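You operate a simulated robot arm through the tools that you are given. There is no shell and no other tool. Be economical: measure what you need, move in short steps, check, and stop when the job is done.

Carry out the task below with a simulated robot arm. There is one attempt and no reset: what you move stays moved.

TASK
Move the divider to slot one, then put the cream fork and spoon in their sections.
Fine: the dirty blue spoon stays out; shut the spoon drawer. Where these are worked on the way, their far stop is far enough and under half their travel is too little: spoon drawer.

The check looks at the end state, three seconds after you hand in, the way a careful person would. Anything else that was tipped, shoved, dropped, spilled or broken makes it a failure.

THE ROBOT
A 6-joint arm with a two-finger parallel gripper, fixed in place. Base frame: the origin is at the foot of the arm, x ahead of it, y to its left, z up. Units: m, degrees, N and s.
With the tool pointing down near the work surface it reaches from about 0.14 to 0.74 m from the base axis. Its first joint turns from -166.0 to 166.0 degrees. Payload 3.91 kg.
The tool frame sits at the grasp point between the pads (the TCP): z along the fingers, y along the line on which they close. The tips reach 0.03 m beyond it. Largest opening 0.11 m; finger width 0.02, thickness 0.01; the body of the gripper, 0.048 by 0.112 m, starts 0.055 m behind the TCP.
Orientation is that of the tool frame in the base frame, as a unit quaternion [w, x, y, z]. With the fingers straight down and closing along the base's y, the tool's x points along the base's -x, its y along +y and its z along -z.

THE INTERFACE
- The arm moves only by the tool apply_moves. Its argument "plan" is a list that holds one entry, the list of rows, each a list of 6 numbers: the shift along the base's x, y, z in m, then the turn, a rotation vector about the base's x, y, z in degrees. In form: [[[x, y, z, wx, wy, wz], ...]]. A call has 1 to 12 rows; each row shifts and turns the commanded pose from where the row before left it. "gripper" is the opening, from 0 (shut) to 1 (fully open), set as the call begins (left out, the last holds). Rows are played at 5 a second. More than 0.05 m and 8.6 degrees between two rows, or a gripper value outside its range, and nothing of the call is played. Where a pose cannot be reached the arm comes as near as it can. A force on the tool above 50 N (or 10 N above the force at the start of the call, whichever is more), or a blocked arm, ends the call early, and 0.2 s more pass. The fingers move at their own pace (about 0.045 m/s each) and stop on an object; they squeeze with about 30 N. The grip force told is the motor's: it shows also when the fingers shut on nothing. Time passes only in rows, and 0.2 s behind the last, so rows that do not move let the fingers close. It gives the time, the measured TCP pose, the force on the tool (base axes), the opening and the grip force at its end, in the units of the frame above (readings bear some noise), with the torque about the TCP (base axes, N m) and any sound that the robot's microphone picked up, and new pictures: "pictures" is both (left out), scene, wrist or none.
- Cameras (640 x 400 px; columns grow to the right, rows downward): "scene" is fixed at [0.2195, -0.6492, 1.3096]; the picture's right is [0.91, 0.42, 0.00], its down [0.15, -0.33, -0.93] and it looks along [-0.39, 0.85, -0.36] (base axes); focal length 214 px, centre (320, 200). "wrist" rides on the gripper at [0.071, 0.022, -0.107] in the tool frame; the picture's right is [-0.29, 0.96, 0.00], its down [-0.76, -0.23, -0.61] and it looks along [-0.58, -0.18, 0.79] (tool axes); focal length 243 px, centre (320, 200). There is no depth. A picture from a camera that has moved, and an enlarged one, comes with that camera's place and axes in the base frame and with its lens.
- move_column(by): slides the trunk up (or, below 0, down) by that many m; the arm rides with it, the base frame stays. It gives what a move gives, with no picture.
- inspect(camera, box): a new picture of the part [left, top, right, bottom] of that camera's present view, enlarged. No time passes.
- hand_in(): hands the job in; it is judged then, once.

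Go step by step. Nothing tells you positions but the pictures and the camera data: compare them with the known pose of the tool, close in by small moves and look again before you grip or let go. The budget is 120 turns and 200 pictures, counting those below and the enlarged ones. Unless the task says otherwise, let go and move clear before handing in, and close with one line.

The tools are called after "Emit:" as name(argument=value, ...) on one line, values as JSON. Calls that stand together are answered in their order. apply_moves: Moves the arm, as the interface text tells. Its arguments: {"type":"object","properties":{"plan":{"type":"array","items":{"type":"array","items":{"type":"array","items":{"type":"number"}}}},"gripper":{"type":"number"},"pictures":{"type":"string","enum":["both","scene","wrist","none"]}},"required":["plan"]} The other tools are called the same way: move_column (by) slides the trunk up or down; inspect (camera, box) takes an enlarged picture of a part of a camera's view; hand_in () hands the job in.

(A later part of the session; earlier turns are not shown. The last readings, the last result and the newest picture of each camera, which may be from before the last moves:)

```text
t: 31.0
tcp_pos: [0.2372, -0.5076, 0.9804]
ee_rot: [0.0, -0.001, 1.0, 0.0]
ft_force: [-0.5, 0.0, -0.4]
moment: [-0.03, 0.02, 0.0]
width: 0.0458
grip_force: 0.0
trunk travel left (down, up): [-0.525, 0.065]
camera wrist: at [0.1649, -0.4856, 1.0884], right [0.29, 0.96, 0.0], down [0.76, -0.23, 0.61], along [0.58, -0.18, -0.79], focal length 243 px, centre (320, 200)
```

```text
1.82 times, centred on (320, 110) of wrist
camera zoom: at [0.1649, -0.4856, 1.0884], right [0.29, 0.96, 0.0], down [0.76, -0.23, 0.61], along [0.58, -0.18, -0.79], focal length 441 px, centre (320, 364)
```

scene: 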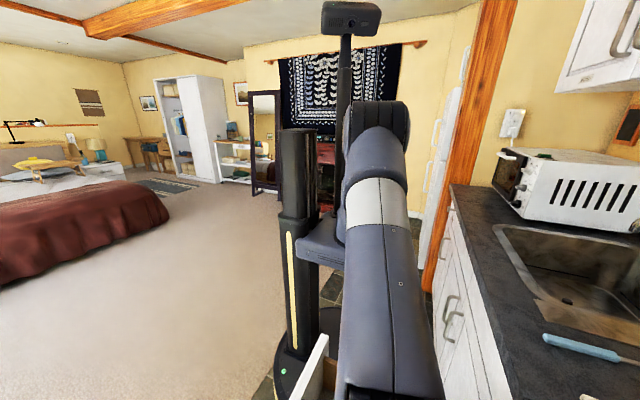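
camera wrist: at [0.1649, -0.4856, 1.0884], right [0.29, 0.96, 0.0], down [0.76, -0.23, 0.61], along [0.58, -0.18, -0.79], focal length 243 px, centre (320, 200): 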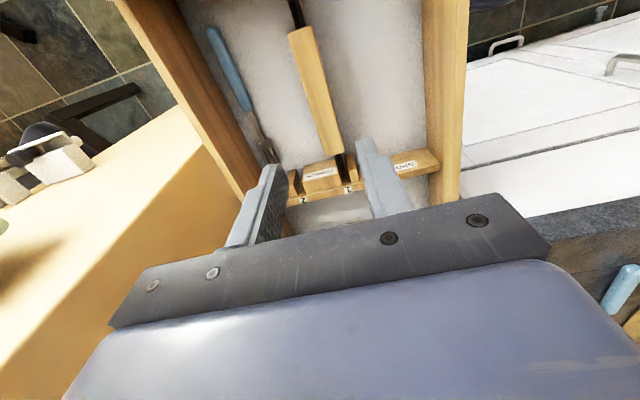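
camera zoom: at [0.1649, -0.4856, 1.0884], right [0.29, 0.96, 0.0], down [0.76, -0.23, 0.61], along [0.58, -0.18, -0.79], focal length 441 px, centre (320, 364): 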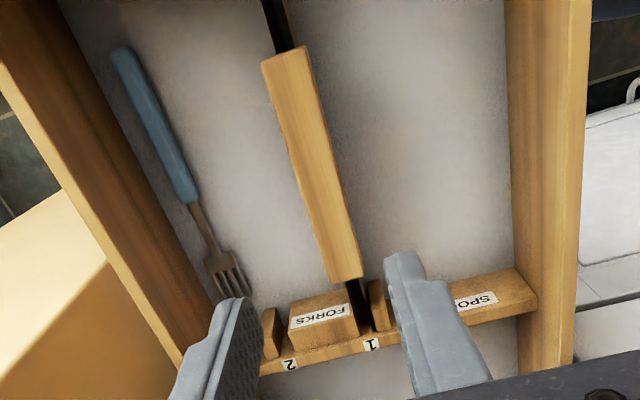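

The divider sits cleanly in slot 1. Now the cream spoon: its handle is near (0.56,-0.411) on the counter, so I rise and hover above it.

Emit:
apply_moves(plan=[[[0, 0, 0.04, 0, 0, 0], [0.04, 0.012, 0.02, 0, 0, 0], [0.04, 0.012, 0, 0, 0, 0], [0.04, 0.012, 0, 0, 0, 0], [0.04, 0.012, 0, 0, 0, 0], [0.04, 0.012, 0, 0, 0, 0], [0.04, 0.012, 0, 0, 0, -2], [0.04, 0.012, 0, 0, 0, -2], [0.04, 0.012, 0, 0, 0, 0]]])

Emit:
inspect(camera="wrist", box=[160, 0, 480, 240])

```text
t: 33.0
tcp_pos: [0.5514, -0.4106, 1.0424]
ee_rot: [-0.001, 0.036, 0.999, -0.001]
ft_force: [-0.3, 0.0, 0.4]
moment: [0.02, 0.02, 0.01]
width: 0.0461
grip_force: 0.0
trunk travel left (down, up): [-0.525, 0.065]
camera wrist: at [0.4836, -0.3836, 1.1505], right [0.36, 0.93, 0.0], down [0.74, -0.28, 0.61], along [0.57, -0.22, -0.79], focal length 243 px, centre (320, 200)
```

scene: 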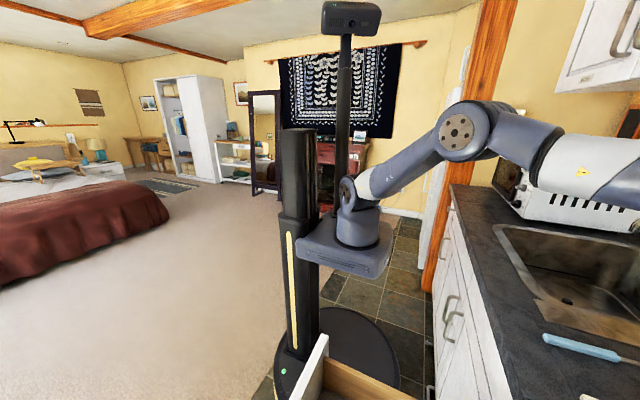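
wrist: 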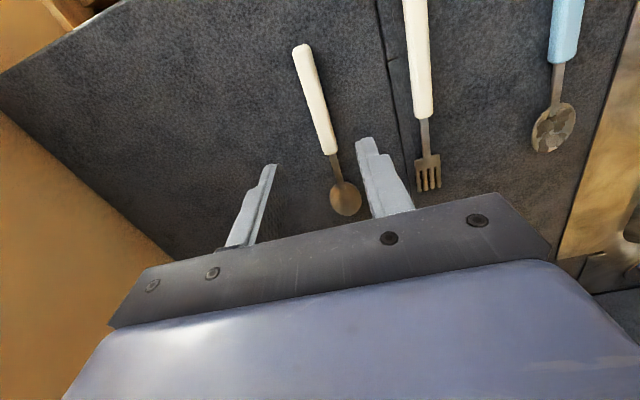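

```text
1.67 times, centred on (320, 120) of wrist
camera zoom: at [0.4836, -0.3836, 1.1505], right [0.36, 0.93, 0.0], down [0.74, -0.28, 0.61], along [0.57, -0.22, -0.79], focal length 404 px, centre (320, 333)
```

zoom: 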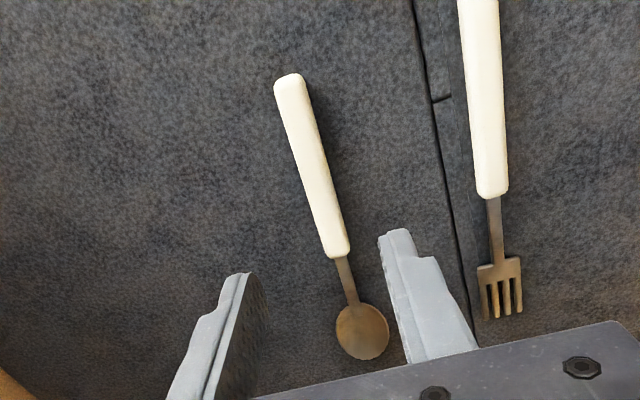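

The spoon handle lies exactly where expected, between the fingers. I descend to just above it and check.

Emit:
apply_moves(plan=[[[0.004, 0, -0.04, 0, 0, -1], [0, 0, -0.025, 0, 0, 0], [0, 0, -0.008, 0, 0, 0]]], pictures="wrist")

Emit:
inspect(camera="wrist", box=[160, 0, 480, 240])

```text
t: 33.8
tcp_pos: [0.5583, -0.408, 0.9697]
ee_rot: [0.0, 0.044, 0.999, 0.0]
ft_force: [0.3, -0.3, -0.4]
moment: [-0.03, 0.01, 0.03]
width: 0.046
grip_force: 0.0
trunk travel left (down, up): [-0.525, 0.065]
camera wrist: at [0.4896, -0.381, 1.0775], right [0.37, 0.93, 0.0], down [0.74, -0.3, 0.61], along [0.56, -0.23, -0.79], focal length 243 px, centre (320, 200)
```

wrist: 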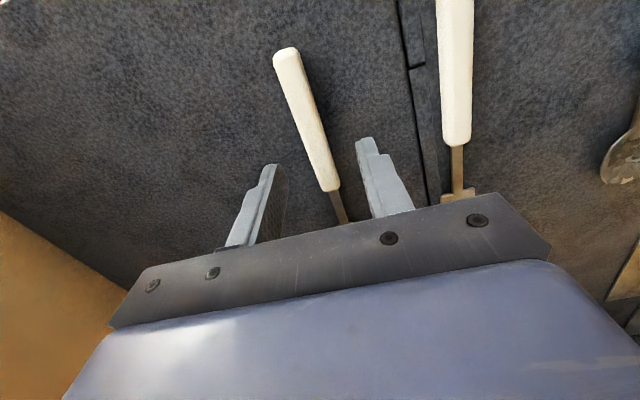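

```text
1.67 times, centred on (320, 120) of wrist
camera zoom: at [0.4896, -0.381, 1.0775], right [0.37, 0.93, 0.0], down [0.74, -0.3, 0.61], along [0.56, -0.23, -0.79], focal length 404 px, centre (320, 333)
```

zoom: 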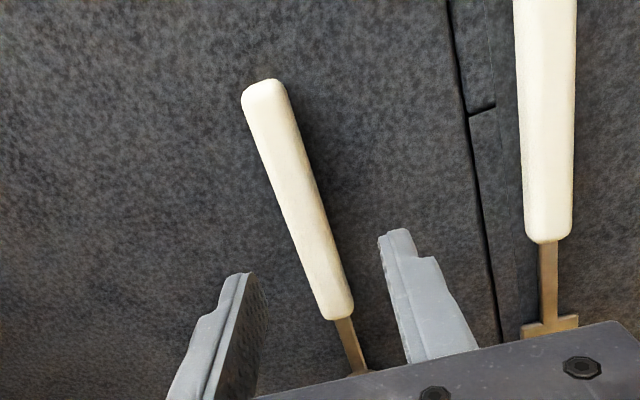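

Handle is nicely between the fingers at z≈0.925. I lower in small steps watching the force.

Emit:
apply_moves(plan=[[[0, -0.002, -0.006, 0, 0, 0], [0, 0, -0.006, 0, 0, 0]]], pictures="wrist")

Emit:
apply_moves(plan=[[[0, 0, -0.004, 0, 0, 0], [0, 0, 0, 0, 0, 0]]], pictures="wrist")

```text
t: 34.4
tcp_pos: [0.5589, -0.412, 0.9558]
ee_rot: [0.0, 0.044, 0.999, 0.0]
ft_force: [0.2, -0.9, 0.7]
moment: [0.0, 0.06, -0.03]
width: 0.046
grip_force: 0.1
trunk travel left (down, up): [-0.525, 0.065]
camera wrist: at [0.4891, -0.3842, 1.0643], right [0.37, 0.93, 0.0], down [0.74, -0.3, 0.61], along [0.56, -0.23, -0.79], focal length 243 px, centre (320, 200)
```

wrist: 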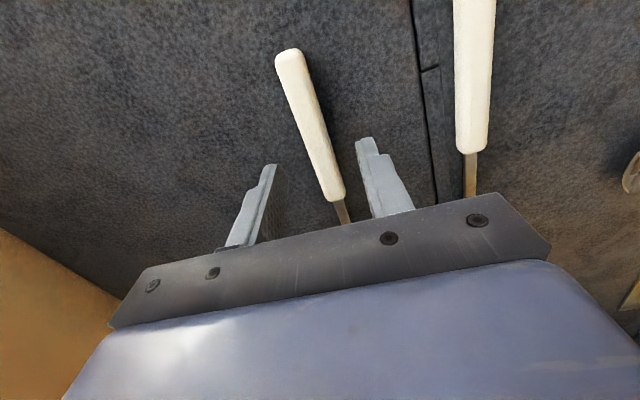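

```text
t: 35.0
tcp_pos: [0.5596, -0.4124, 0.9538]
ee_rot: [-0.001, 0.043, 0.999, 0.0]
ft_force: [0.1, 0.2, -0.5]
moment: [0.02, -0.01, -0.01]
width: 0.0461
grip_force: 0.0
trunk travel left (down, up): [-0.525, 0.065]
camera wrist: at [0.4892, -0.3844, 1.0605], right [0.37, 0.93, 0.0], down [0.74, -0.3, 0.61], along [0.56, -0.23, -0.79], focal length 243 px, centre (320, 200)
```

wrist: 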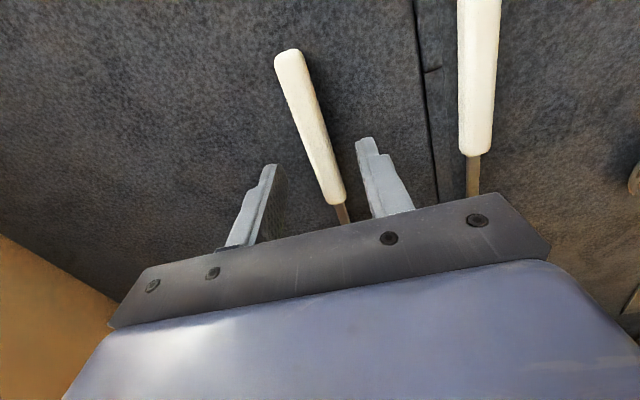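

No contact yet; a little lower.

Emit:
apply_moves(plan=[[[0, 0, -0.003, 0, 0, 0], [0, 0, 0, 0, 0, 0]]], pictures="none")

Emit:
apply_moves(plan=[[[0, 0, -0.003, 0, 0, 0], [0, 0, 0, 0, 0, 0]]], pictures="none")

```text
t: 35.6
tcp_pos: [0.5571, -0.4117, 0.9493]
ee_rot: [0.0, 0.044, 0.999, 0.0]
ft_force: [-0.5, -0.5, -0.1]
moment: [0.03, 0.01, -0.01]
width: 0.0462
grip_force: 0.2
trunk travel left (down, up): [-0.525, 0.065]
```

```text
t: 36.2
tcp_pos: [0.5597, -0.4125, 0.9463]
ee_rot: [0.0, 0.043, 0.999, -0.001]
ft_force: [0.0, -0.5, -0.5]
moment: [0.03, -0.05, -0.01]
width: 0.0465
grip_force: 0.1
trunk travel left (down, up): [-0.525, 0.065]
```

Emit:
apply_moves(plan=[[[0, 0, -0.003, 0, 0, 0], [0, 0, 0, 0, 0, 0]]], pictures="none")

Emit:
apply_moves(plan=[[[0, 0, -0.002, 0, 0, 0], [0, 0, 0, 0, 0, 0]]], pictures="wrist")

Emit:
inspect(camera="wrist", box=[220, 40, 420, 240])

```text
t: 36.8
tcp_pos: [0.5582, -0.4136, 0.9425]
ee_rot: [0.0, 0.043, 0.999, -0.001]
ft_force: [-0.2, -0.2, -0.7]
moment: [-0.02, -0.03, 0.0]
width: 0.0463
grip_force: 0.0
trunk travel left (down, up): [-0.525, 0.065]
```

```text
t: 37.4
tcp_pos: [0.5594, -0.4125, 0.9409]
ee_rot: [0.001, 0.044, 0.999, -0.001]
ft_force: [-0.2, -0.1, 0.6]
moment: [0.0, 0.01, 0.0]
width: 0.0462
grip_force: 0.1
trunk travel left (down, up): [-0.525, 0.065]
camera wrist: at [0.4906, -0.3848, 1.0481], right [0.37, 0.93, 0.0], down [0.74, -0.3, 0.61], along [0.56, -0.23, -0.79], focal length 243 px, centre (320, 200)
```

wrist: 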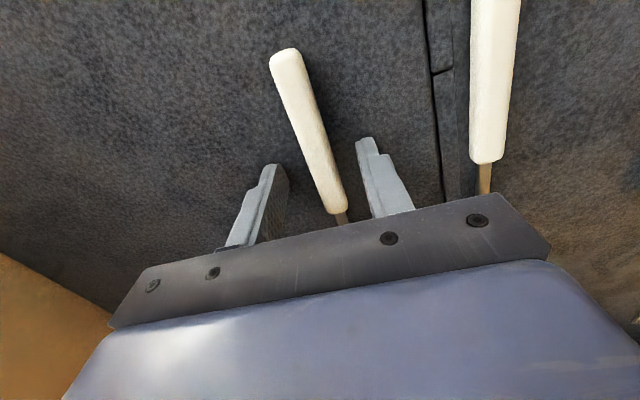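

```text
2.00 times, centred on (320, 140) of wrist
camera zoom: at [0.4906, -0.3848, 1.0481], right [0.37, 0.93, 0.0], down [0.74, -0.3, 0.61], along [0.56, -0.23, -0.79], focal length 485 px, centre (320, 320)
```

zoom: 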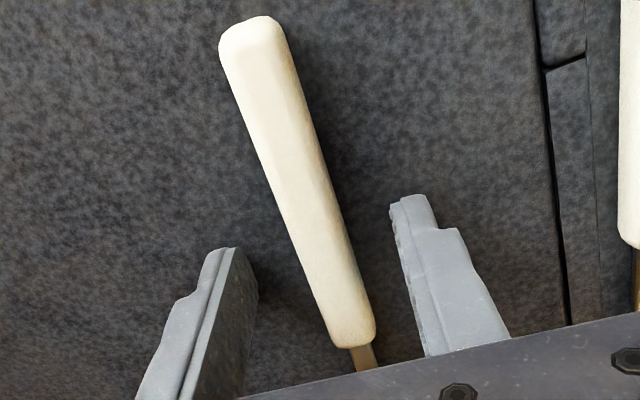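

The tips are now level with the handle. I close on it.

Emit:
apply_moves(plan=[[[0, 0, 0, 0, 0, 0], [0, 0, 0, 0, 0, 0], [0, 0, 0, 0, 0, 0], [0, 0, 0, 0, 0, 0]]], gripper=0, pictures="wrist")

Emit:
inspect(camera="wrist", box=[220, 40, 420, 240])

```text
t: 38.4
tcp_pos: [0.559, -0.4121, 0.9401]
ee_rot: [0.0, 0.043, 0.999, -0.001]
ft_force: [0.3, 0.8, -0.4]
moment: [0.01, 0.0, -0.01]
width: 0.0148
grip_force: 29.5
trunk travel left (down, up): [-0.525, 0.065]
camera wrist: at [0.4905, -0.3848, 1.0482], right [0.37, 0.93, 0.0], down [0.74, -0.3, 0.61], along [0.56, -0.23, -0.79], focal length 243 px, centre (320, 200)
```

wrist: 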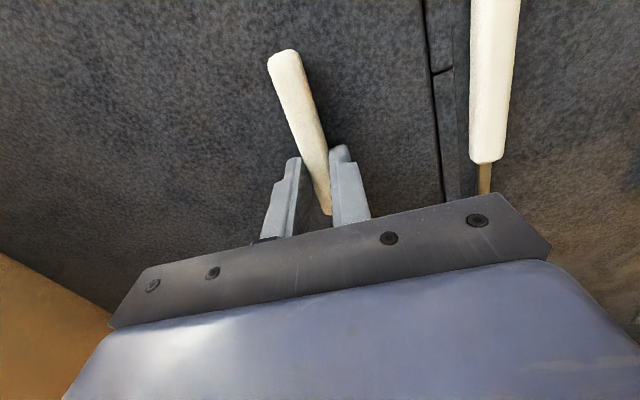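

```text
2.00 times, centred on (320, 140) of wrist
camera zoom: at [0.4905, -0.3848, 1.0482], right [0.37, 0.93, 0.0], down [0.74, -0.3, 0.61], along [0.56, -0.23, -0.79], focal length 485 px, centre (320, 320)
```

zoom: 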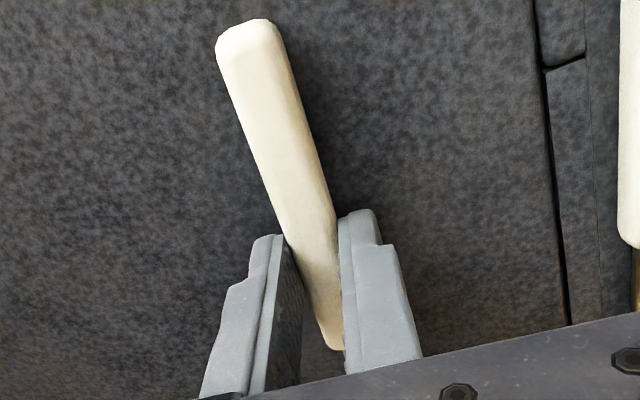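

The spoon handle is gripped (14.8 mm). I lift and look before carrying it to the drawer.

Emit:
apply_moves(plan=[[[0, 0, 0.015, 0, 0, 0], [0, 0, 0.03, 0, 0, 0], [0, 0, 0.045, 0, 0, 0]]], pictures="wrist")

```text
t: 39.2
tcp_pos: [0.558, -0.4134, 1.0302]
ee_rot: [-0.002, 0.044, 0.999, 0.0]
ft_force: [0.4, -0.4, -0.4]
moment: [-0.01, 0.0, 0.01]
width: 0.0151
grip_force: 29.9
trunk travel left (down, up): [-0.525, 0.065]
camera wrist: at [0.4888, -0.3849, 1.1389], right [0.37, 0.93, 0.0], down [0.74, -0.3, 0.61], along [0.56, -0.23, -0.79], focal length 243 px, centre (320, 200)
```

wrist: 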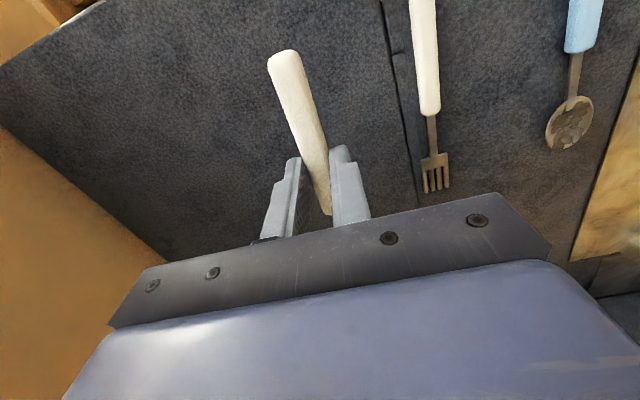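

Held securely. I carry it over the spoon section of the drawer, straightening its yaw.

Emit:
apply_moves(plan=[[[-0.04, -0.003, 0.01, 0, 0, 0], [-0.04, -0.003, 0, 0, 0, 0], [-0.04, -0.003, 0, 0, 0, 1], [-0.04, -0.003, 0, 0, 0, 1], [-0.04, -0.003, 0, 0, 0, 1], [-0.04, -0.003, 0, 0, 0, 1], [-0.04, -0.003, 0, 0, 0, 1], [-0.04, -0.003, 0, 0, 0, 0], [-0.036, 0, -0.03, 0, 0, 0], [0, 0, -0.04, 0, 0, 0]]], pictures="wrist")

Emit:
inspect(camera="wrist", box=[160, 0, 480, 220])

```text
t: 41.4
tcp_pos: [0.2013, -0.4377, 0.97]
ee_rot: [0.0, 0.0, 1.0, 0.001]
ft_force: [-0.6, -0.3, 0.6]
moment: [-0.01, -0.02, 0.01]
width: 0.0151
grip_force: 30.3
trunk travel left (down, up): [-0.525, 0.065]
camera wrist: at [0.1301, -0.4164, 1.0768], right [0.29, 0.96, 0.0], down [0.76, -0.23, 0.61], along [0.58, -0.18, -0.79], focal length 243 px, centre (320, 200)
```

wrist: 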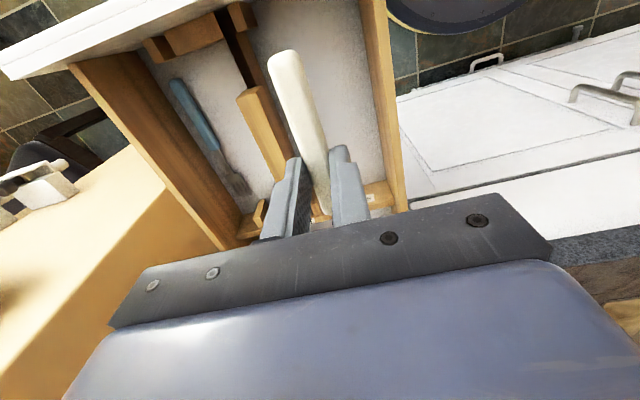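

```text
1.82 times, centred on (320, 110) of wrist
camera zoom: at [0.1301, -0.4164, 1.0768], right [0.29, 0.96, 0.0], down [0.76, -0.23, 0.61], along [0.58, -0.18, -0.79], focal length 441 px, centre (320, 364)
```

zoom: 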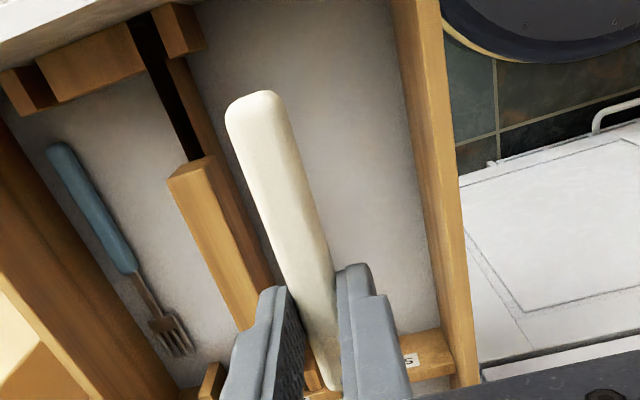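

The spoon hangs centred over the spoon section. I check side-wall height and clearance for the gripper body.

Emit:
inspect(camera="wrist", box=[330, 0, 450, 230])

```text
1.74 times, centred on (390, 115) of wrist
camera zoom: at [0.1301, -0.4164, 1.0768], right [0.29, 0.96, 0.0], down [0.76, -0.23, 0.61], along [0.58, -0.18, -0.79], focal length 422 px, centre (198, 348)
```

zoom: 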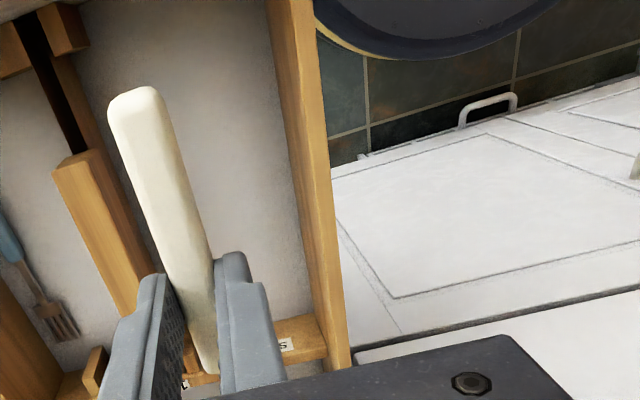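

Floor is at about z≈0.737 and the walls top out near 0.814, so the gripper body clears at the release height. I lower the spoon into its section.

Emit:
apply_moves(plan=[[[-0.012, 0, -0.04, 0, 0, 0], [0, 0, -0.04, 0, 0, 0], [0, 0, -0.04, 0, 0, 0], [0, 0, -0.035, 0, 0, 0], [0, 0, -0.02, 0, 0, 0]]], pictures="wrist")

Emit:
apply_moves(plan=[[[0, 0, -0.006, 0, 0, 0], [0, 0, -0.006, 0, 0, 0], [0, 0, -0.004, 0, 0, 0]]], pictures="wrist")

```text
t: 42.6
tcp_pos: [0.188, -0.44, 0.7978]
ee_rot: [0.0, 0.0, 1.0, 0.0]
ft_force: [0.4, 0.4, -1.0]
moment: [0.01, 0.02, 0.0]
width: 0.015
grip_force: 30.3
trunk travel left (down, up): [-0.525, 0.065]
camera wrist: at [0.1173, -0.418, 0.9047], right [0.29, 0.96, 0.0], down [0.76, -0.23, 0.61], along [0.58, -0.18, -0.79], focal length 243 px, centre (320, 200)
```

wrist: 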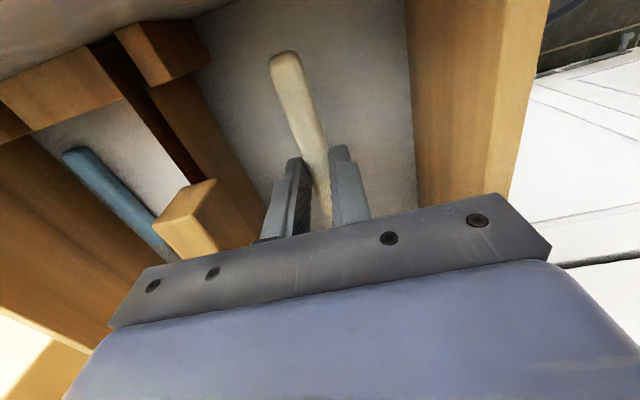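

```text
t: 43.4
tcp_pos: [0.1895, -0.4363, 0.7787]
ee_rot: [0.0, 0.0, 1.0, 0.0]
ft_force: [-0.1, -0.3, -0.9]
moment: [0.01, 0.02, -0.02]
width: 0.0149
grip_force: 30.1
trunk travel left (down, up): [-0.525, 0.065]
camera wrist: at [0.1192, -0.4149, 0.8871], right [0.29, 0.96, 0.0], down [0.76, -0.23, 0.61], along [0.58, -0.18, -0.79], focal length 243 px, centre (320, 200)
```

wrist: 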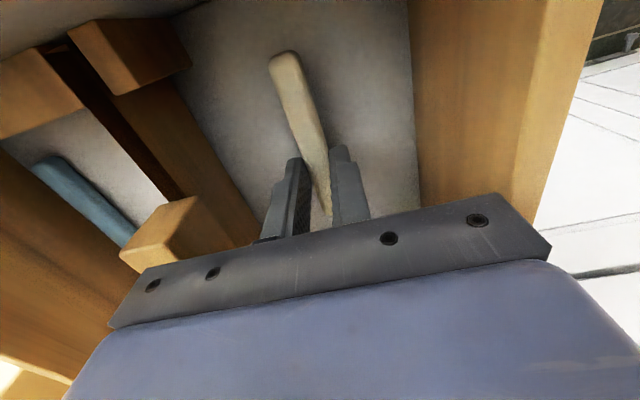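

No contact yet; I creep down until it touches.

Emit:
apply_moves(plan=[[[0, 0, -0.003, 0, 0, 0], [0, 0, -0.003, 0, 0, 0], [0, 0, 0, 0, 0, 0]]], pictures="none")

Emit:
apply_moves(plan=[[[0, 0, -0.003, 0, 0, 0], [0, 0, 0, 0, 0, 0]]], pictures="wrist")

Emit:
inspect(camera="wrist", box=[220, 20, 480, 240])

```text
t: 44.2
tcp_pos: [0.1908, -0.4366, 0.7756]
ee_rot: [0.0, 0.0, 1.0, -0.001]
ft_force: [0.3, 0.0, -0.6]
moment: [-0.04, 0.0, 0.01]
width: 0.0149
grip_force: 30.5
trunk travel left (down, up): [-0.525, 0.065]
```

```text
t: 44.8
tcp_pos: [0.1903, -0.4377, 0.7728]
ee_rot: [0.0, 0.0, 1.0, -0.001]
ft_force: [0.2, 0.1, 0.6]
moment: [0.03, -0.02, 0.03]
width: 0.0152
grip_force: 29.3
trunk travel left (down, up): [-0.525, 0.065]
camera wrist: at [0.1196, -0.4159, 0.8797], right [0.29, 0.96, 0.0], down [0.76, -0.23, 0.61], along [0.58, -0.18, -0.79], focal length 243 px, centre (320, 200)
```

wrist: 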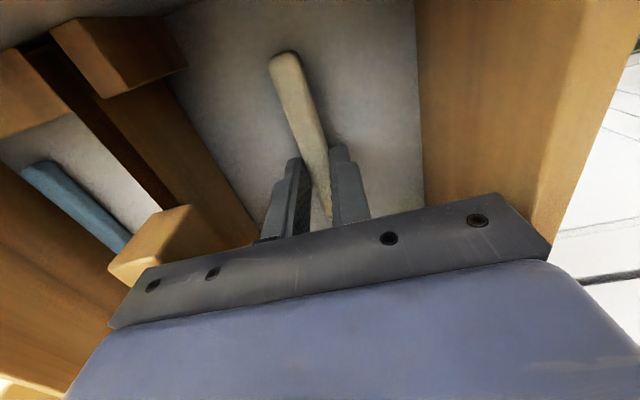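

```text
1.82 times, centred on (350, 130) of wrist
camera zoom: at [0.1196, -0.4159, 0.8797], right [0.29, 0.96, 0.0], down [0.76, -0.23, 0.61], along [0.58, -0.18, -0.79], focal length 441 px, centre (266, 327)
```

zoom: 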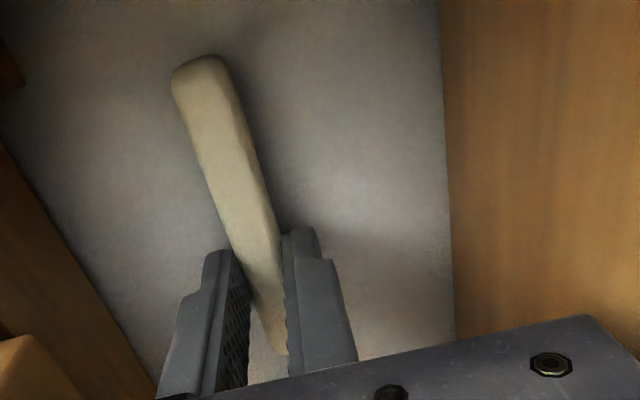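

It is within a few millimetres of the floor. I go 3 mm more, release gently and rise.

Emit:
apply_moves(plan=[[[0, 0, -0.003, 0, 0, 0], [0, 0, 0, 0, 0, 0]]], pictures="none")

Emit:
apply_moves(plan=[[[0, 0, 0, 0, 0, 0], [0, 0, 0, 0, 0, 0], [0, 0, 0.03, 0, 0, 0], [0, 0, 0.05, 0, 0, 0], [0, 0, 0.05, 0, 0, 0], [0, 0, 0.05, 0, 0, 0]]], gripper=0.42, pictures="wrist")

Emit:
inspect(camera="wrist", box=[160, 0, 480, 220])

```text
t: 45.4
tcp_pos: [0.1905, -0.4368, 0.7689]
ee_rot: [0.0, 0.001, 1.0, 0.0]
ft_force: [-0.1, -0.8, -1.3]
moment: [0.03, 0.02, 0.02]
width: 0.0149
grip_force: 29.7
trunk travel left (down, up): [-0.525, 0.065]
```

```text
t: 46.8
tcp_pos: [0.1931, -0.4354, 0.9488]
ee_rot: [-0.001, 0.0, 1.0, 0.0]
ft_force: [0.0, -1.2, -0.3]
moment: [0.01, -0.01, 0.01]
width: 0.046
grip_force: 0.1
trunk travel left (down, up): [-0.525, 0.065]
camera wrist: at [0.1217, -0.4136, 1.0564], right [0.29, 0.96, 0.0], down [0.76, -0.23, 0.61], along [0.58, -0.18, -0.79], focal length 243 px, centre (320, 200)
```

wrist: 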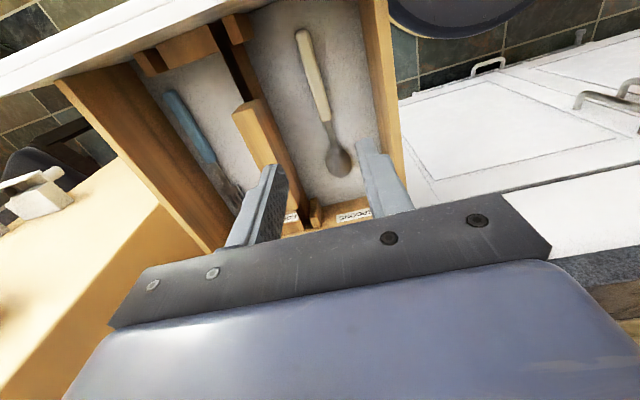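

```text
1.82 times, centred on (320, 110) of wrist
camera zoom: at [0.1217, -0.4136, 1.0564], right [0.29, 0.96, 0.0], down [0.76, -0.23, 0.61], along [0.58, -0.18, -0.79], focal length 441 px, centre (320, 364)
```

zoom: 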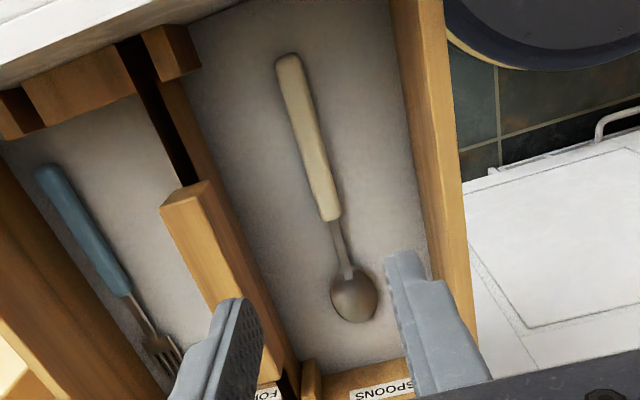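

The spoon rests flat in the spoon section. Next the cream fork: I rise and hover over its handle near (0.56,-0.32).

Emit:
apply_moves(plan=[[[0, 0, 0.045, 0, 0, 0], [0.03, 0, 0.04, 0, 0, 0], [0.042, 0.014, 0.0, 0, 0, 0], [0.042, 0.014, 0, 0, 0, 0], [0.042, 0.014, 0, 0, 0, 0], [0.042, 0.014, 0, 0, 0, 0], [0.042, 0.014, 0, 0, 0, 0], [0.042, 0.014, 0, 0, 0, -2], [0.042, 0.015, 0, 0, 0, -1], [0.043, 0.015, 0, 0, 0, 0]]], pictures="wrist")

Emit:
inspect(camera="wrist", box=[160, 0, 480, 240])

```text
t: 49.0
tcp_pos: [0.5583, -0.3249, 1.0334]
ee_rot: [0.0, 0.026, 1.0, 0.0]
ft_force: [-1.0, -0.4, 0.1]
moment: [0.02, -0.02, 0.01]
width: 0.046
grip_force: 0.1
trunk travel left (down, up): [-0.525, 0.065]
camera wrist: at [0.4884, -0.2999, 1.1407], right [0.34, 0.94, 0.0], down [0.75, -0.27, 0.61], along [0.57, -0.21, -0.79], focal length 243 px, centre (320, 200)
```

wrist: 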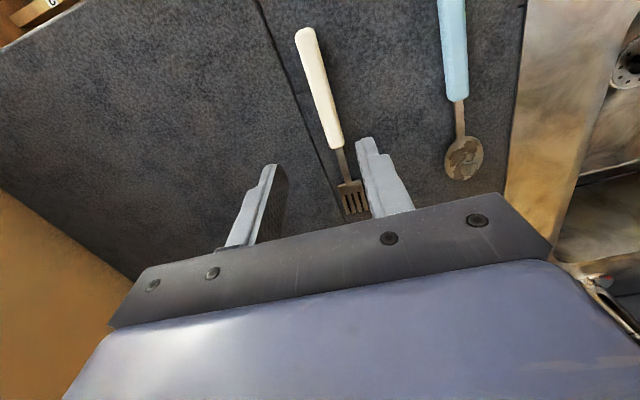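

```text
1.67 times, centred on (320, 120) of wrist
camera zoom: at [0.4884, -0.2999, 1.1407], right [0.34, 0.94, 0.0], down [0.75, -0.27, 0.61], along [0.57, -0.21, -0.79], focal length 404 px, centre (320, 333)
```

zoom: 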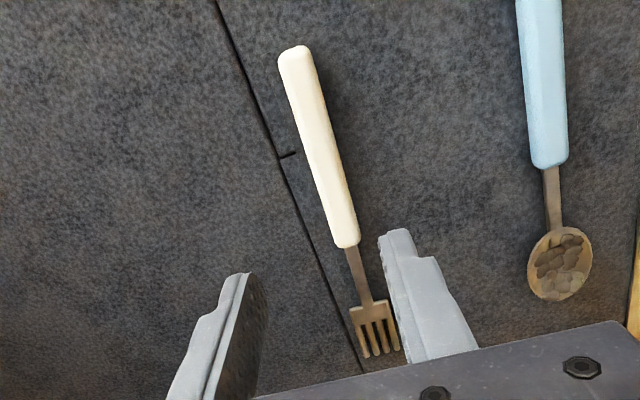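

The fork handle at x=0.558 is at y≈-0.3195, so I shift 5 mm and descend to the same grasp height as for the spoon.

Emit:
apply_moves(plan=[[[0, 0.005, -0.035, 0, 0, -0.5], [0, 0, -0.03, 0, 0, 0], [0, 0, -0.012, 0, 0, 0], [0, 0, 0, 0, 0, 0]]], pictures="wrist")

Emit:
inspect(camera="wrist", box=[220, 20, 420, 240])

```text
t: 50.0
tcp_pos: [0.5576, -0.3181, 0.9539]
ee_rot: [0.0, 0.03, 1.0, 0.0]
ft_force: [0.3, -0.2, -0.5]
moment: [-0.04, 0.0, -0.04]
width: 0.046
grip_force: 0.1
trunk travel left (down, up): [-0.525, 0.065]
camera wrist: at [0.4883, -0.2914, 1.0619], right [0.35, 0.94, 0.0], down [0.74, -0.28, 0.61], along [0.57, -0.21, -0.79], focal length 243 px, centre (320, 200)
```

wrist: 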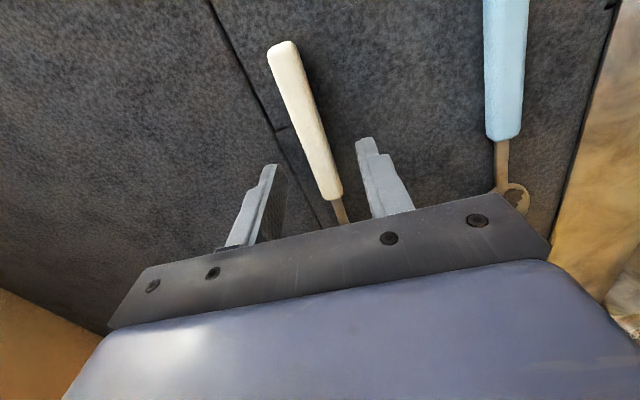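

```text
1.82 times, centred on (320, 130) of wrist
camera zoom: at [0.4883, -0.2914, 1.0619], right [0.35, 0.94, 0.0], down [0.74, -0.28, 0.61], along [0.57, -0.21, -0.79], focal length 441 px, centre (320, 327)
```

zoom: 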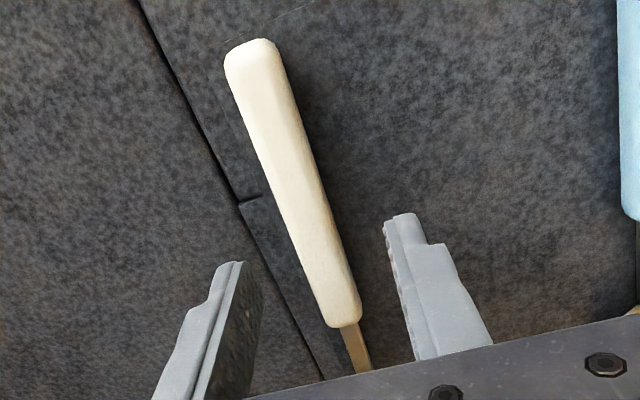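

Centred well. I lower to the same grip height and close.

Emit:
apply_moves(plan=[[[0, 0, -0.006, 0, 0, 0], [0, 0, -0.005, 0, 0, 0], [0, 0, -0.002, 0, 0, 0], [0, 0, 0, 0, 0, 0]]], pictures="none")

Emit:
apply_moves(plan=[[[0, 0, 0, 0, 0, 0], [0, 0, 0, 0, 0, 0], [0, 0, 0, 0, 0, 0], [0, 0, 0, 0, 0, 0]]], gripper=0, pictures="none")

Emit:
apply_moves(plan=[[[0, 0, 0.015, 0, 0, 0], [0, 0, 0.03, 0, 0, 0], [0, 0, 0.045, 0, 0, 0]]], pictures="wrist")

```text
t: 51.0
tcp_pos: [0.5567, -0.3179, 0.9433]
ee_rot: [-0.001, 0.031, 1.0, 0.0]
ft_force: [0.0, -0.6, -0.6]
moment: [0.0, -0.02, -0.03]
width: 0.046
grip_force: 0.2
trunk travel left (down, up): [-0.525, 0.065]
```

```text
t: 52.0
tcp_pos: [0.5584, -0.3166, 0.9435]
ee_rot: [0.0, 0.031, 1.0, 0.0]
ft_force: [0.3, 0.3, -0.6]
moment: [0.01, -0.01, -0.03]
width: 0.0151
grip_force: 29.8
trunk travel left (down, up): [-0.525, 0.065]
```

```text
t: 52.8
tcp_pos: [0.5574, -0.3152, 1.0341]
ee_rot: [0.0, 0.03, 1.0, 0.0]
ft_force: [0.0, 0.2, 0.3]
moment: [0.02, 0.01, -0.01]
width: 0.0149
grip_force: 30.1
trunk travel left (down, up): [-0.525, 0.065]
camera wrist: at [0.4878, -0.2896, 1.1402], right [0.35, 0.94, 0.0], down [0.74, -0.28, 0.61], along [0.57, -0.21, -0.79], focal length 243 px, centre (320, 200)
```

wrist: 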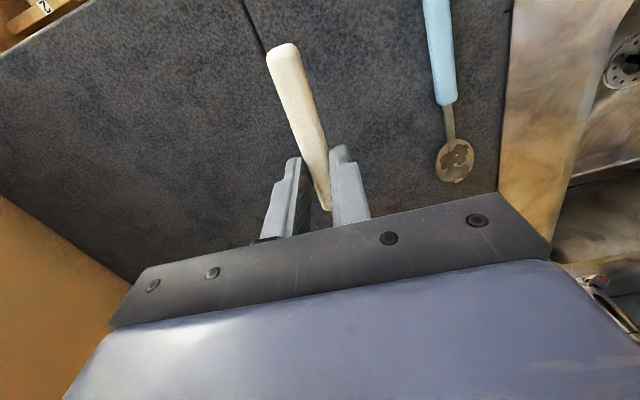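

The fork is held. I carry it over the free strip of the fork section (y≈-0.555), between the blue fork and the divider.

Emit:
apply_moves(plan=[[[-0.036, -0.024, 0.01, 0, 0, 0], [-0.036, -0.024, 0, 0, 0, 0], [-0.036, -0.024, 0, 0, 0, 1], [-0.036, -0.024, 0, 0, 0, 1.5], [-0.036, -0.024, 0, 0, 0, 1], [-0.036, -0.024, 0, 0, 0, 0], [-0.036, -0.024, 0, 0, 0, 0], [-0.036, -0.024, 0, 0, 0, 0], [-0.036, -0.024, 0, 0, 0, 0], [-0.035, -0.024, -0.02, 0, 0, 0], [0, 0, -0.045, 0, 0, 0]]], pictures="wrist")

Emit:
inspect(camera="wrist", box=[160, 0, 480, 240])

```text
t: 55.2
tcp_pos: [0.1967, -0.5552, 0.9769]
ee_rot: [0.0, 0.0, 1.0, 0.0]
ft_force: [0.0, -0.4, -0.3]
moment: [0.0, 0.0, 0.02]
width: 0.015
grip_force: 30.1
trunk travel left (down, up): [-0.525, 0.065]
camera wrist: at [0.1252, -0.534, 1.0854], right [0.29, 0.96, 0.0], down [0.76, -0.23, 0.61], along [0.58, -0.18, -0.79], focal length 243 px, centre (320, 200)
```

wrist: 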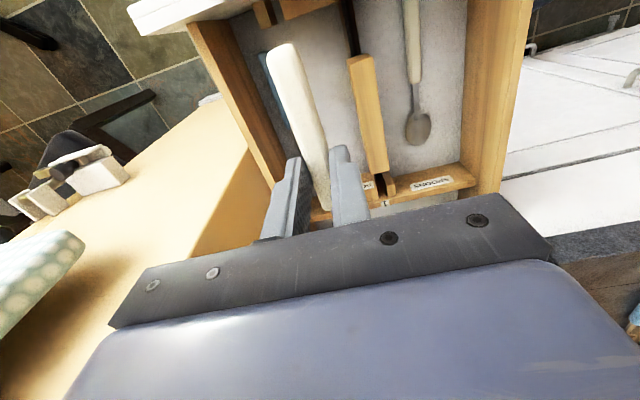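

```text
1.67 times, centred on (320, 120) of wrist
camera zoom: at [0.1252, -0.534, 1.0854], right [0.29, 0.96, 0.0], down [0.76, -0.23, 0.61], along [0.58, -0.18, -0.79], focal length 404 px, centre (320, 333)
```

zoom: 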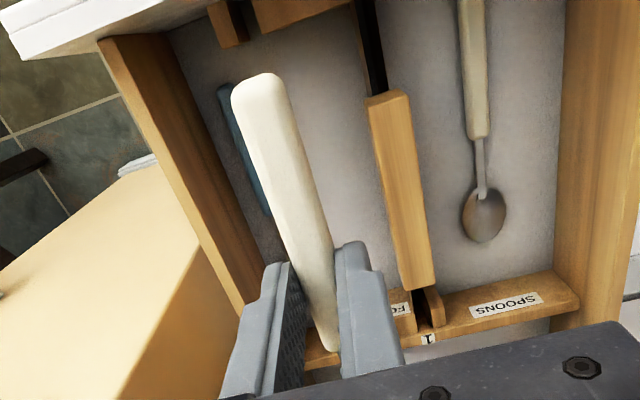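

Position looks right. I descend part way and check clearance to the blue fork and divider.

Emit:
apply_moves(plan=[[[0, 0, -0.04, 0, 0, 0], [0, 0, -0.04, 0, 0, 0], [0, 0, -0.04, 0, 0, 0], [0, 0, -0.04, 0, 0, 0], [0, 0, -0.015, 0, 0, 0]]], pictures="wrist")

Emit:
inspect(camera="wrist", box=[120, 0, 440, 240])

```text
t: 56.4
tcp_pos: [0.1995, -0.5542, 0.804]
ee_rot: [0.0, 0.001, 1.0, 0.0]
ft_force: [-0.8, -0.4, 0.3]
moment: [-0.02, 0.01, -0.02]
width: 0.015
grip_force: 29.9
trunk travel left (down, up): [-0.525, 0.065]
camera wrist: at [0.1281, -0.5334, 0.9103], right [0.29, 0.96, 0.0], down [0.76, -0.23, 0.61], along [0.58, -0.18, -0.79], focal length 243 px, centre (320, 200)
```

wrist: 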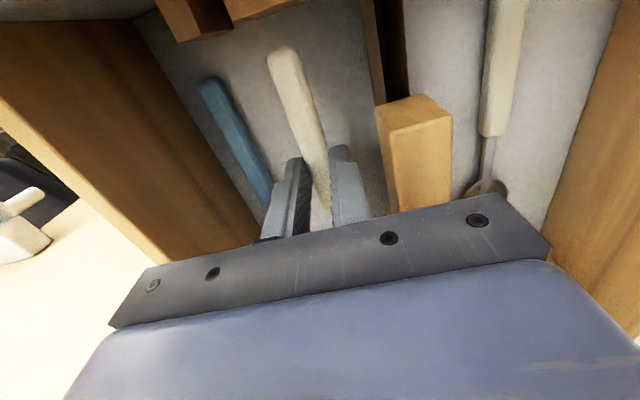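

```text
1.67 times, centred on (280, 120) of wrist
camera zoom: at [0.1281, -0.5334, 0.9103], right [0.29, 0.96, 0.0], down [0.76, -0.23, 0.61], along [0.58, -0.18, -0.79], focal length 404 px, centre (387, 333)
```

zoom: 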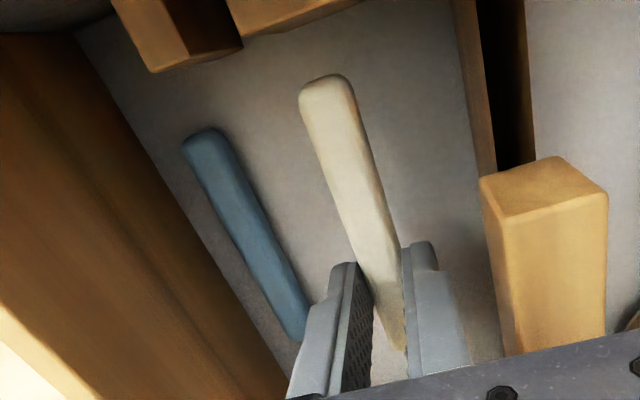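

Clear on both sides. I lower to just above the floor in small steps.

Emit:
apply_moves(plan=[[[0, 0.001, -0.01, 0, 0, 0], [0, 0, -0.01, 0, 0, 0], [0, 0, -0.006, 0, 0, 0], [0, 0, -0.004, 0, 0, 0], [0, 0, 0, 0, 0, 0]]], pictures="wrist")

```text
t: 57.6
tcp_pos: [0.1993, -0.5553, 0.7745]
ee_rot: [0.0, -0.001, 1.0, 0.0]
ft_force: [-0.7, 0.2, -0.6]
moment: [0.01, 0.0, 0.02]
width: 0.015
grip_force: 30.0
trunk travel left (down, up): [-0.525, 0.065]
camera wrist: at [0.1276, -0.5341, 0.8814], right [0.29, 0.96, 0.0], down [0.76, -0.23, 0.61], along [0.58, -0.18, -0.79], focal length 243 px, centre (320, 200)
```

wrist: 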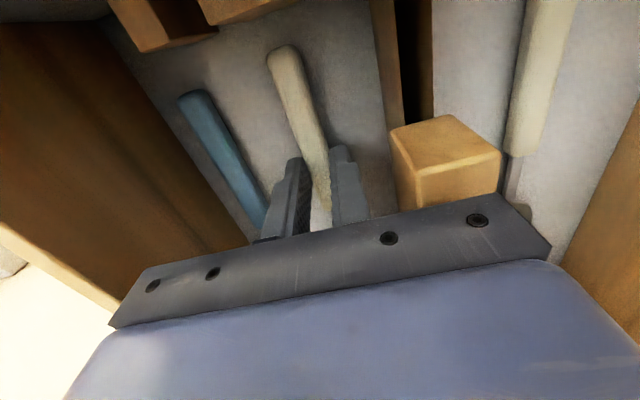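

Emit:
apply_moves(plan=[[[0, 0, -0.003, 0, 0, 0], [0, 0, 0, 0, 0, 0]]], pictures="none")

Emit:
apply_moves(plan=[[[0, 0, 0, 0, 0, 0], [0, 0, 0, 0, 0, 0], [0, 0, 0.03, 0, 0, 0], [0, 0, 0.05, 0, 0, 0], [0, 0, 0.05, 0, 0, 0], [0, 0, 0.05, 0, 0, 0]]], gripper=0.32, pictures="wrist")

Emit:
inspect(camera="wrist", box=[160, 0, 480, 240])

```text
t: 58.2
tcp_pos: [0.1976, -0.5568, 0.7715]
ee_rot: [0.0, 0.0, 1.0, 0.0]
ft_force: [-0.1, 0.1, 0.0]
moment: [0.04, 0.02, -0.03]
width: 0.0148
grip_force: 30.3
trunk travel left (down, up): [-0.525, 0.065]
```

```text
t: 59.6
tcp_pos: [0.1996, -0.5555, 0.951]
ee_rot: [0.001, 0.001, 1.0, 0.0]
ft_force: [0.4, -0.6, -1.0]
moment: [0.01, 0.01, 0.0]
width: 0.0354
grip_force: 0.0
trunk travel left (down, up): [-0.525, 0.065]
camera wrist: at [0.1286, -0.5349, 1.0586], right [0.29, 0.96, 0.0], down [0.76, -0.23, 0.61], along [0.58, -0.18, -0.79], focal length 243 px, centre (320, 200)
```

wrist: 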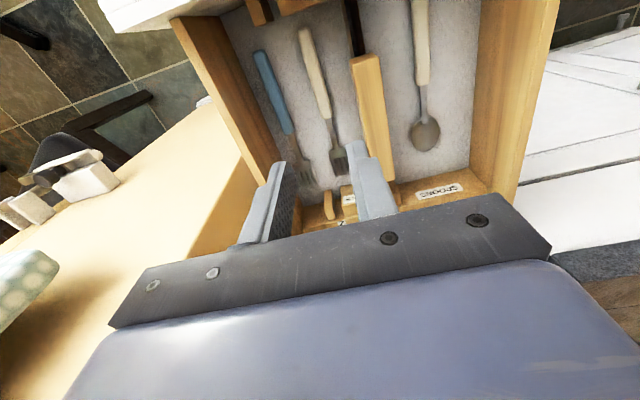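

```text
1.67 times, centred on (320, 120) of wrist
camera zoom: at [0.1286, -0.5349, 1.0586], right [0.29, 0.96, 0.0], down [0.76, -0.23, 0.61], along [0.58, -0.18, -0.79], focal length 404 px, centre (320, 333)
```

zoom: 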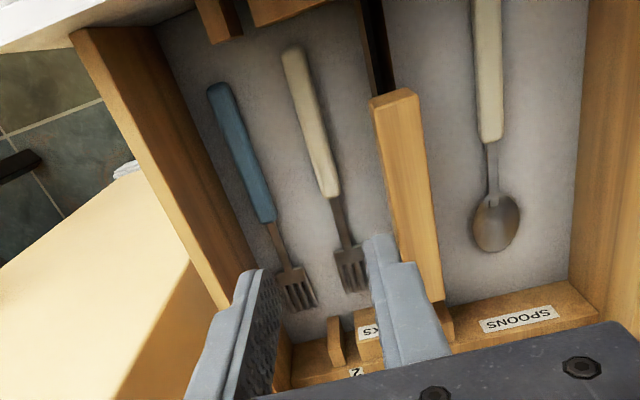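

Both cream pieces are in their sections, divider in slot 1. Now I return to the front of the knob to shut the drawer.

Emit:
apply_moves(plan=[[[0, 0, 0.045, 0, 0, 0], [-0.032, 0.0125, 0.028, 0, 0, 0], [-0.032, 0.0125, 0.028, 0, 0, 0], [-0.032, 0.0125, 0.028, 0, 0, 0], [-0.033, 0.013, 0.029, 0, 0, 0], [-0.03, 0, -0.03, 0, -8, 0], [-0.03, 0, -0.03, 0, -8, 0], [-0.03, 0, -0.035, 0, -8, 0], [-0.01, 0, -0.045, 0, -8, 0], [0, 0, -0.045, 0, -8, 0], [0, 0, -0.045, 0, -8, 0], [0, 0, -0.045, 0, -8, 0]]], gripper=1)

```text
t: 62.2
tcp_pos: [-0.0289, -0.505, 0.8348]
ee_rot: [0.47, 0.0, 0.883, -0.001]
ft_force: [-0.8, -0.3, 0.3]
moment: [0.02, 0.02, 0.0]
width: 0.1101
grip_force: 0.1
trunk travel left (down, up): [-0.525, 0.065]
camera wrist: at [-0.1575, -0.4841, 0.836], right [0.16, 0.96, 0.24], down [-0.08, -0.23, 0.97], along [0.98, -0.18, 0.04], focal length 243 px, centre (320, 200)
```

scene: 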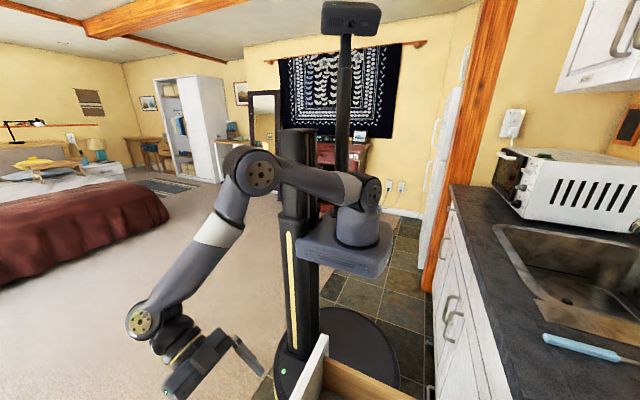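
wrist: 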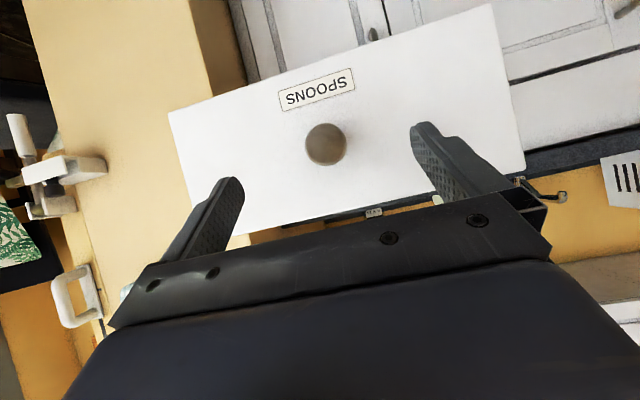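

The knob is between the open fingers ahead. I advance along the finger line and grip it.

Emit:
apply_moves(plan=[[[0.025, 0, -0.013, 0, 0, 0], [0.025, 0, -0.013, 0, 0, 0], [0.016, 0, -0.008, 0, 0, 0], [0, 0, 0, 0, 0, 0]]], pictures="none")

Emit:
apply_moves(plan=[[[0, 0, 0, 0, 0, 0], [0, 0, 0, 0, 0, 0], [0, 0, 0, 0, 0, 0], [0, 0, 0, 0, 0, 0], [0, 0, 0, 0, 0, 0]]], gripper=0, pictures="wrist")

```text
t: 63.2
tcp_pos: [0.0386, -0.5049, 0.8]
ee_rot: [0.47, 0.0, 0.883, 0.0]
ft_force: [-1.1, 0.1, 0.4]
moment: [-0.01, -0.02, 0.04]
width: 0.1099
grip_force: 0.1
trunk travel left (down, up): [-0.525, 0.065]
```

```text
t: 64.4
tcp_pos: [0.0373, -0.5048, 0.8001]
ee_rot: [0.469, 0.001, 0.883, 0.0]
ft_force: [-0.3, 0.5, 0.7]
moment: [0.0, 0.05, -0.06]
width: 0.0355
grip_force: 34.0
trunk travel left (down, up): [-0.525, 0.065]
camera wrist: at [-0.091, -0.4837, 0.801], right [0.16, 0.96, 0.24], down [-0.08, -0.23, 0.97], along [0.98, -0.18, 0.04], focal length 243 px, centre (320, 200)
```

wrist: 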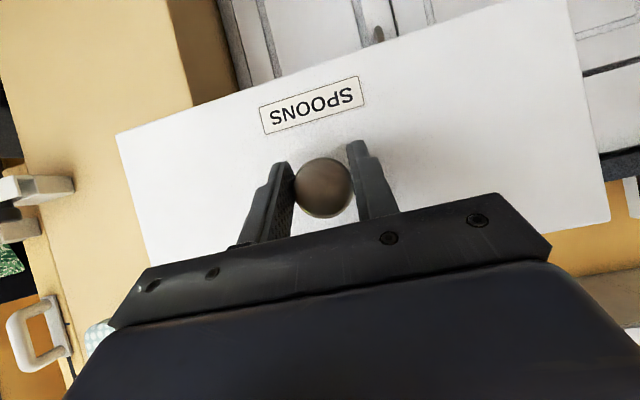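

Knob gripped. I push the drawer in smoothly.

Emit:
apply_moves(plan=[[[0.005, 0, 0, 0, 0, 0], [0.01, 0, 0, 0, 0, 0], [0.015, 0, 0, 0, 0, 0], [0.015, 0, 0, 0, 0, 0], [0.015, 0, 0, 0, 0, 0], [0.015, 0, 0, 0, 0, 0], [0.015, 0, 0, 0, 0, 0], [0.015, 0, 0, 0, 0, 0], [0.015, 0, 0, 0, 0, 0], [0.015, 0, 0, 0, 0, 0], [0.015, 0, 0, 0, 0, 0], [0.01, 0, 0, 0, 0, 0]]], pictures="wrist")

```text
t: 67.0
tcp_pos: [0.1958, -0.5046, 0.8002]
ee_rot: [0.469, 0.0, 0.883, 0.0]
ft_force: [-0.6, 7.0, -0.5]
moment: [-0.02, 0.2, -0.08]
width: 0.0358
grip_force: 44.8
trunk travel left (down, up): [-0.525, 0.065]
camera wrist: at [0.0669, -0.4838, 0.8011], right [0.16, 0.96, 0.24], down [-0.08, -0.23, 0.97], along [0.98, -0.18, 0.04], focal length 243 px, centre (320, 200)
```

wrist: 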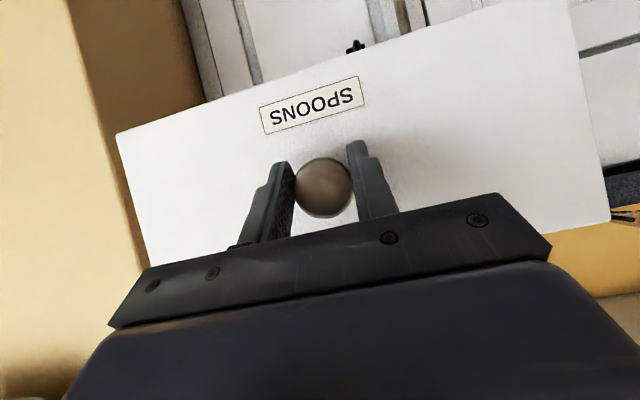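

Emit:
apply_moves(plan=[[[0.01, 0, 0, 0, 0, 0], [0.02, 0, 0, 0, 0, 0], [0.02, 0, 0, 0, 0, 0], [0.02, 0, 0, 0, 0, 0], [0.02, 0, 0, 0, 0, 0], [0.02, 0, 0, 0, 0, 0], [0.02, 0, 0, 0, 0, 0], [0.02, 0, 0, 0, 0, 0], [0.02, 0, 0, 0, 0, 0], [0.02, 0, 0, 0, 0, 0], [0.01, 0, 0, 0, 0, 0]]], pictures="wrist")

```text
t: 69.4
tcp_pos: [0.3981, -0.5056, 0.7997]
ee_rot: [0.47, 0.0, 0.883, 0.001]
ft_force: [1.5, -0.8, 10.2]
moment: [0.04, 0.81, -0.46]
width: 0.0357
grip_force: 45.3
trunk travel left (down, up): [-0.525, 0.065]
camera wrist: at [0.269, -0.4838, 0.8009], right [0.16, 0.96, 0.24], down [-0.08, -0.23, 0.97], along [0.98, -0.18, 0.04], focal length 243 px, centre (320, 200)
```

wrist: 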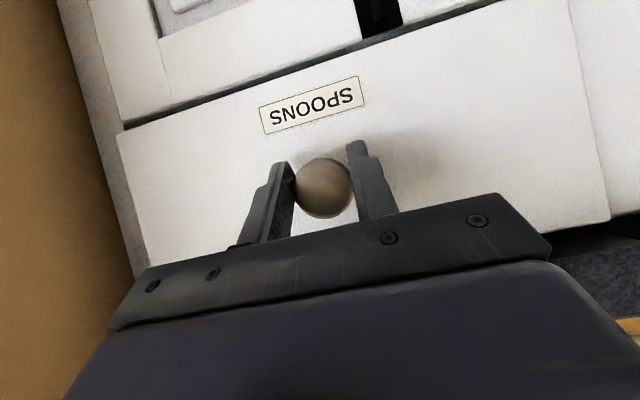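

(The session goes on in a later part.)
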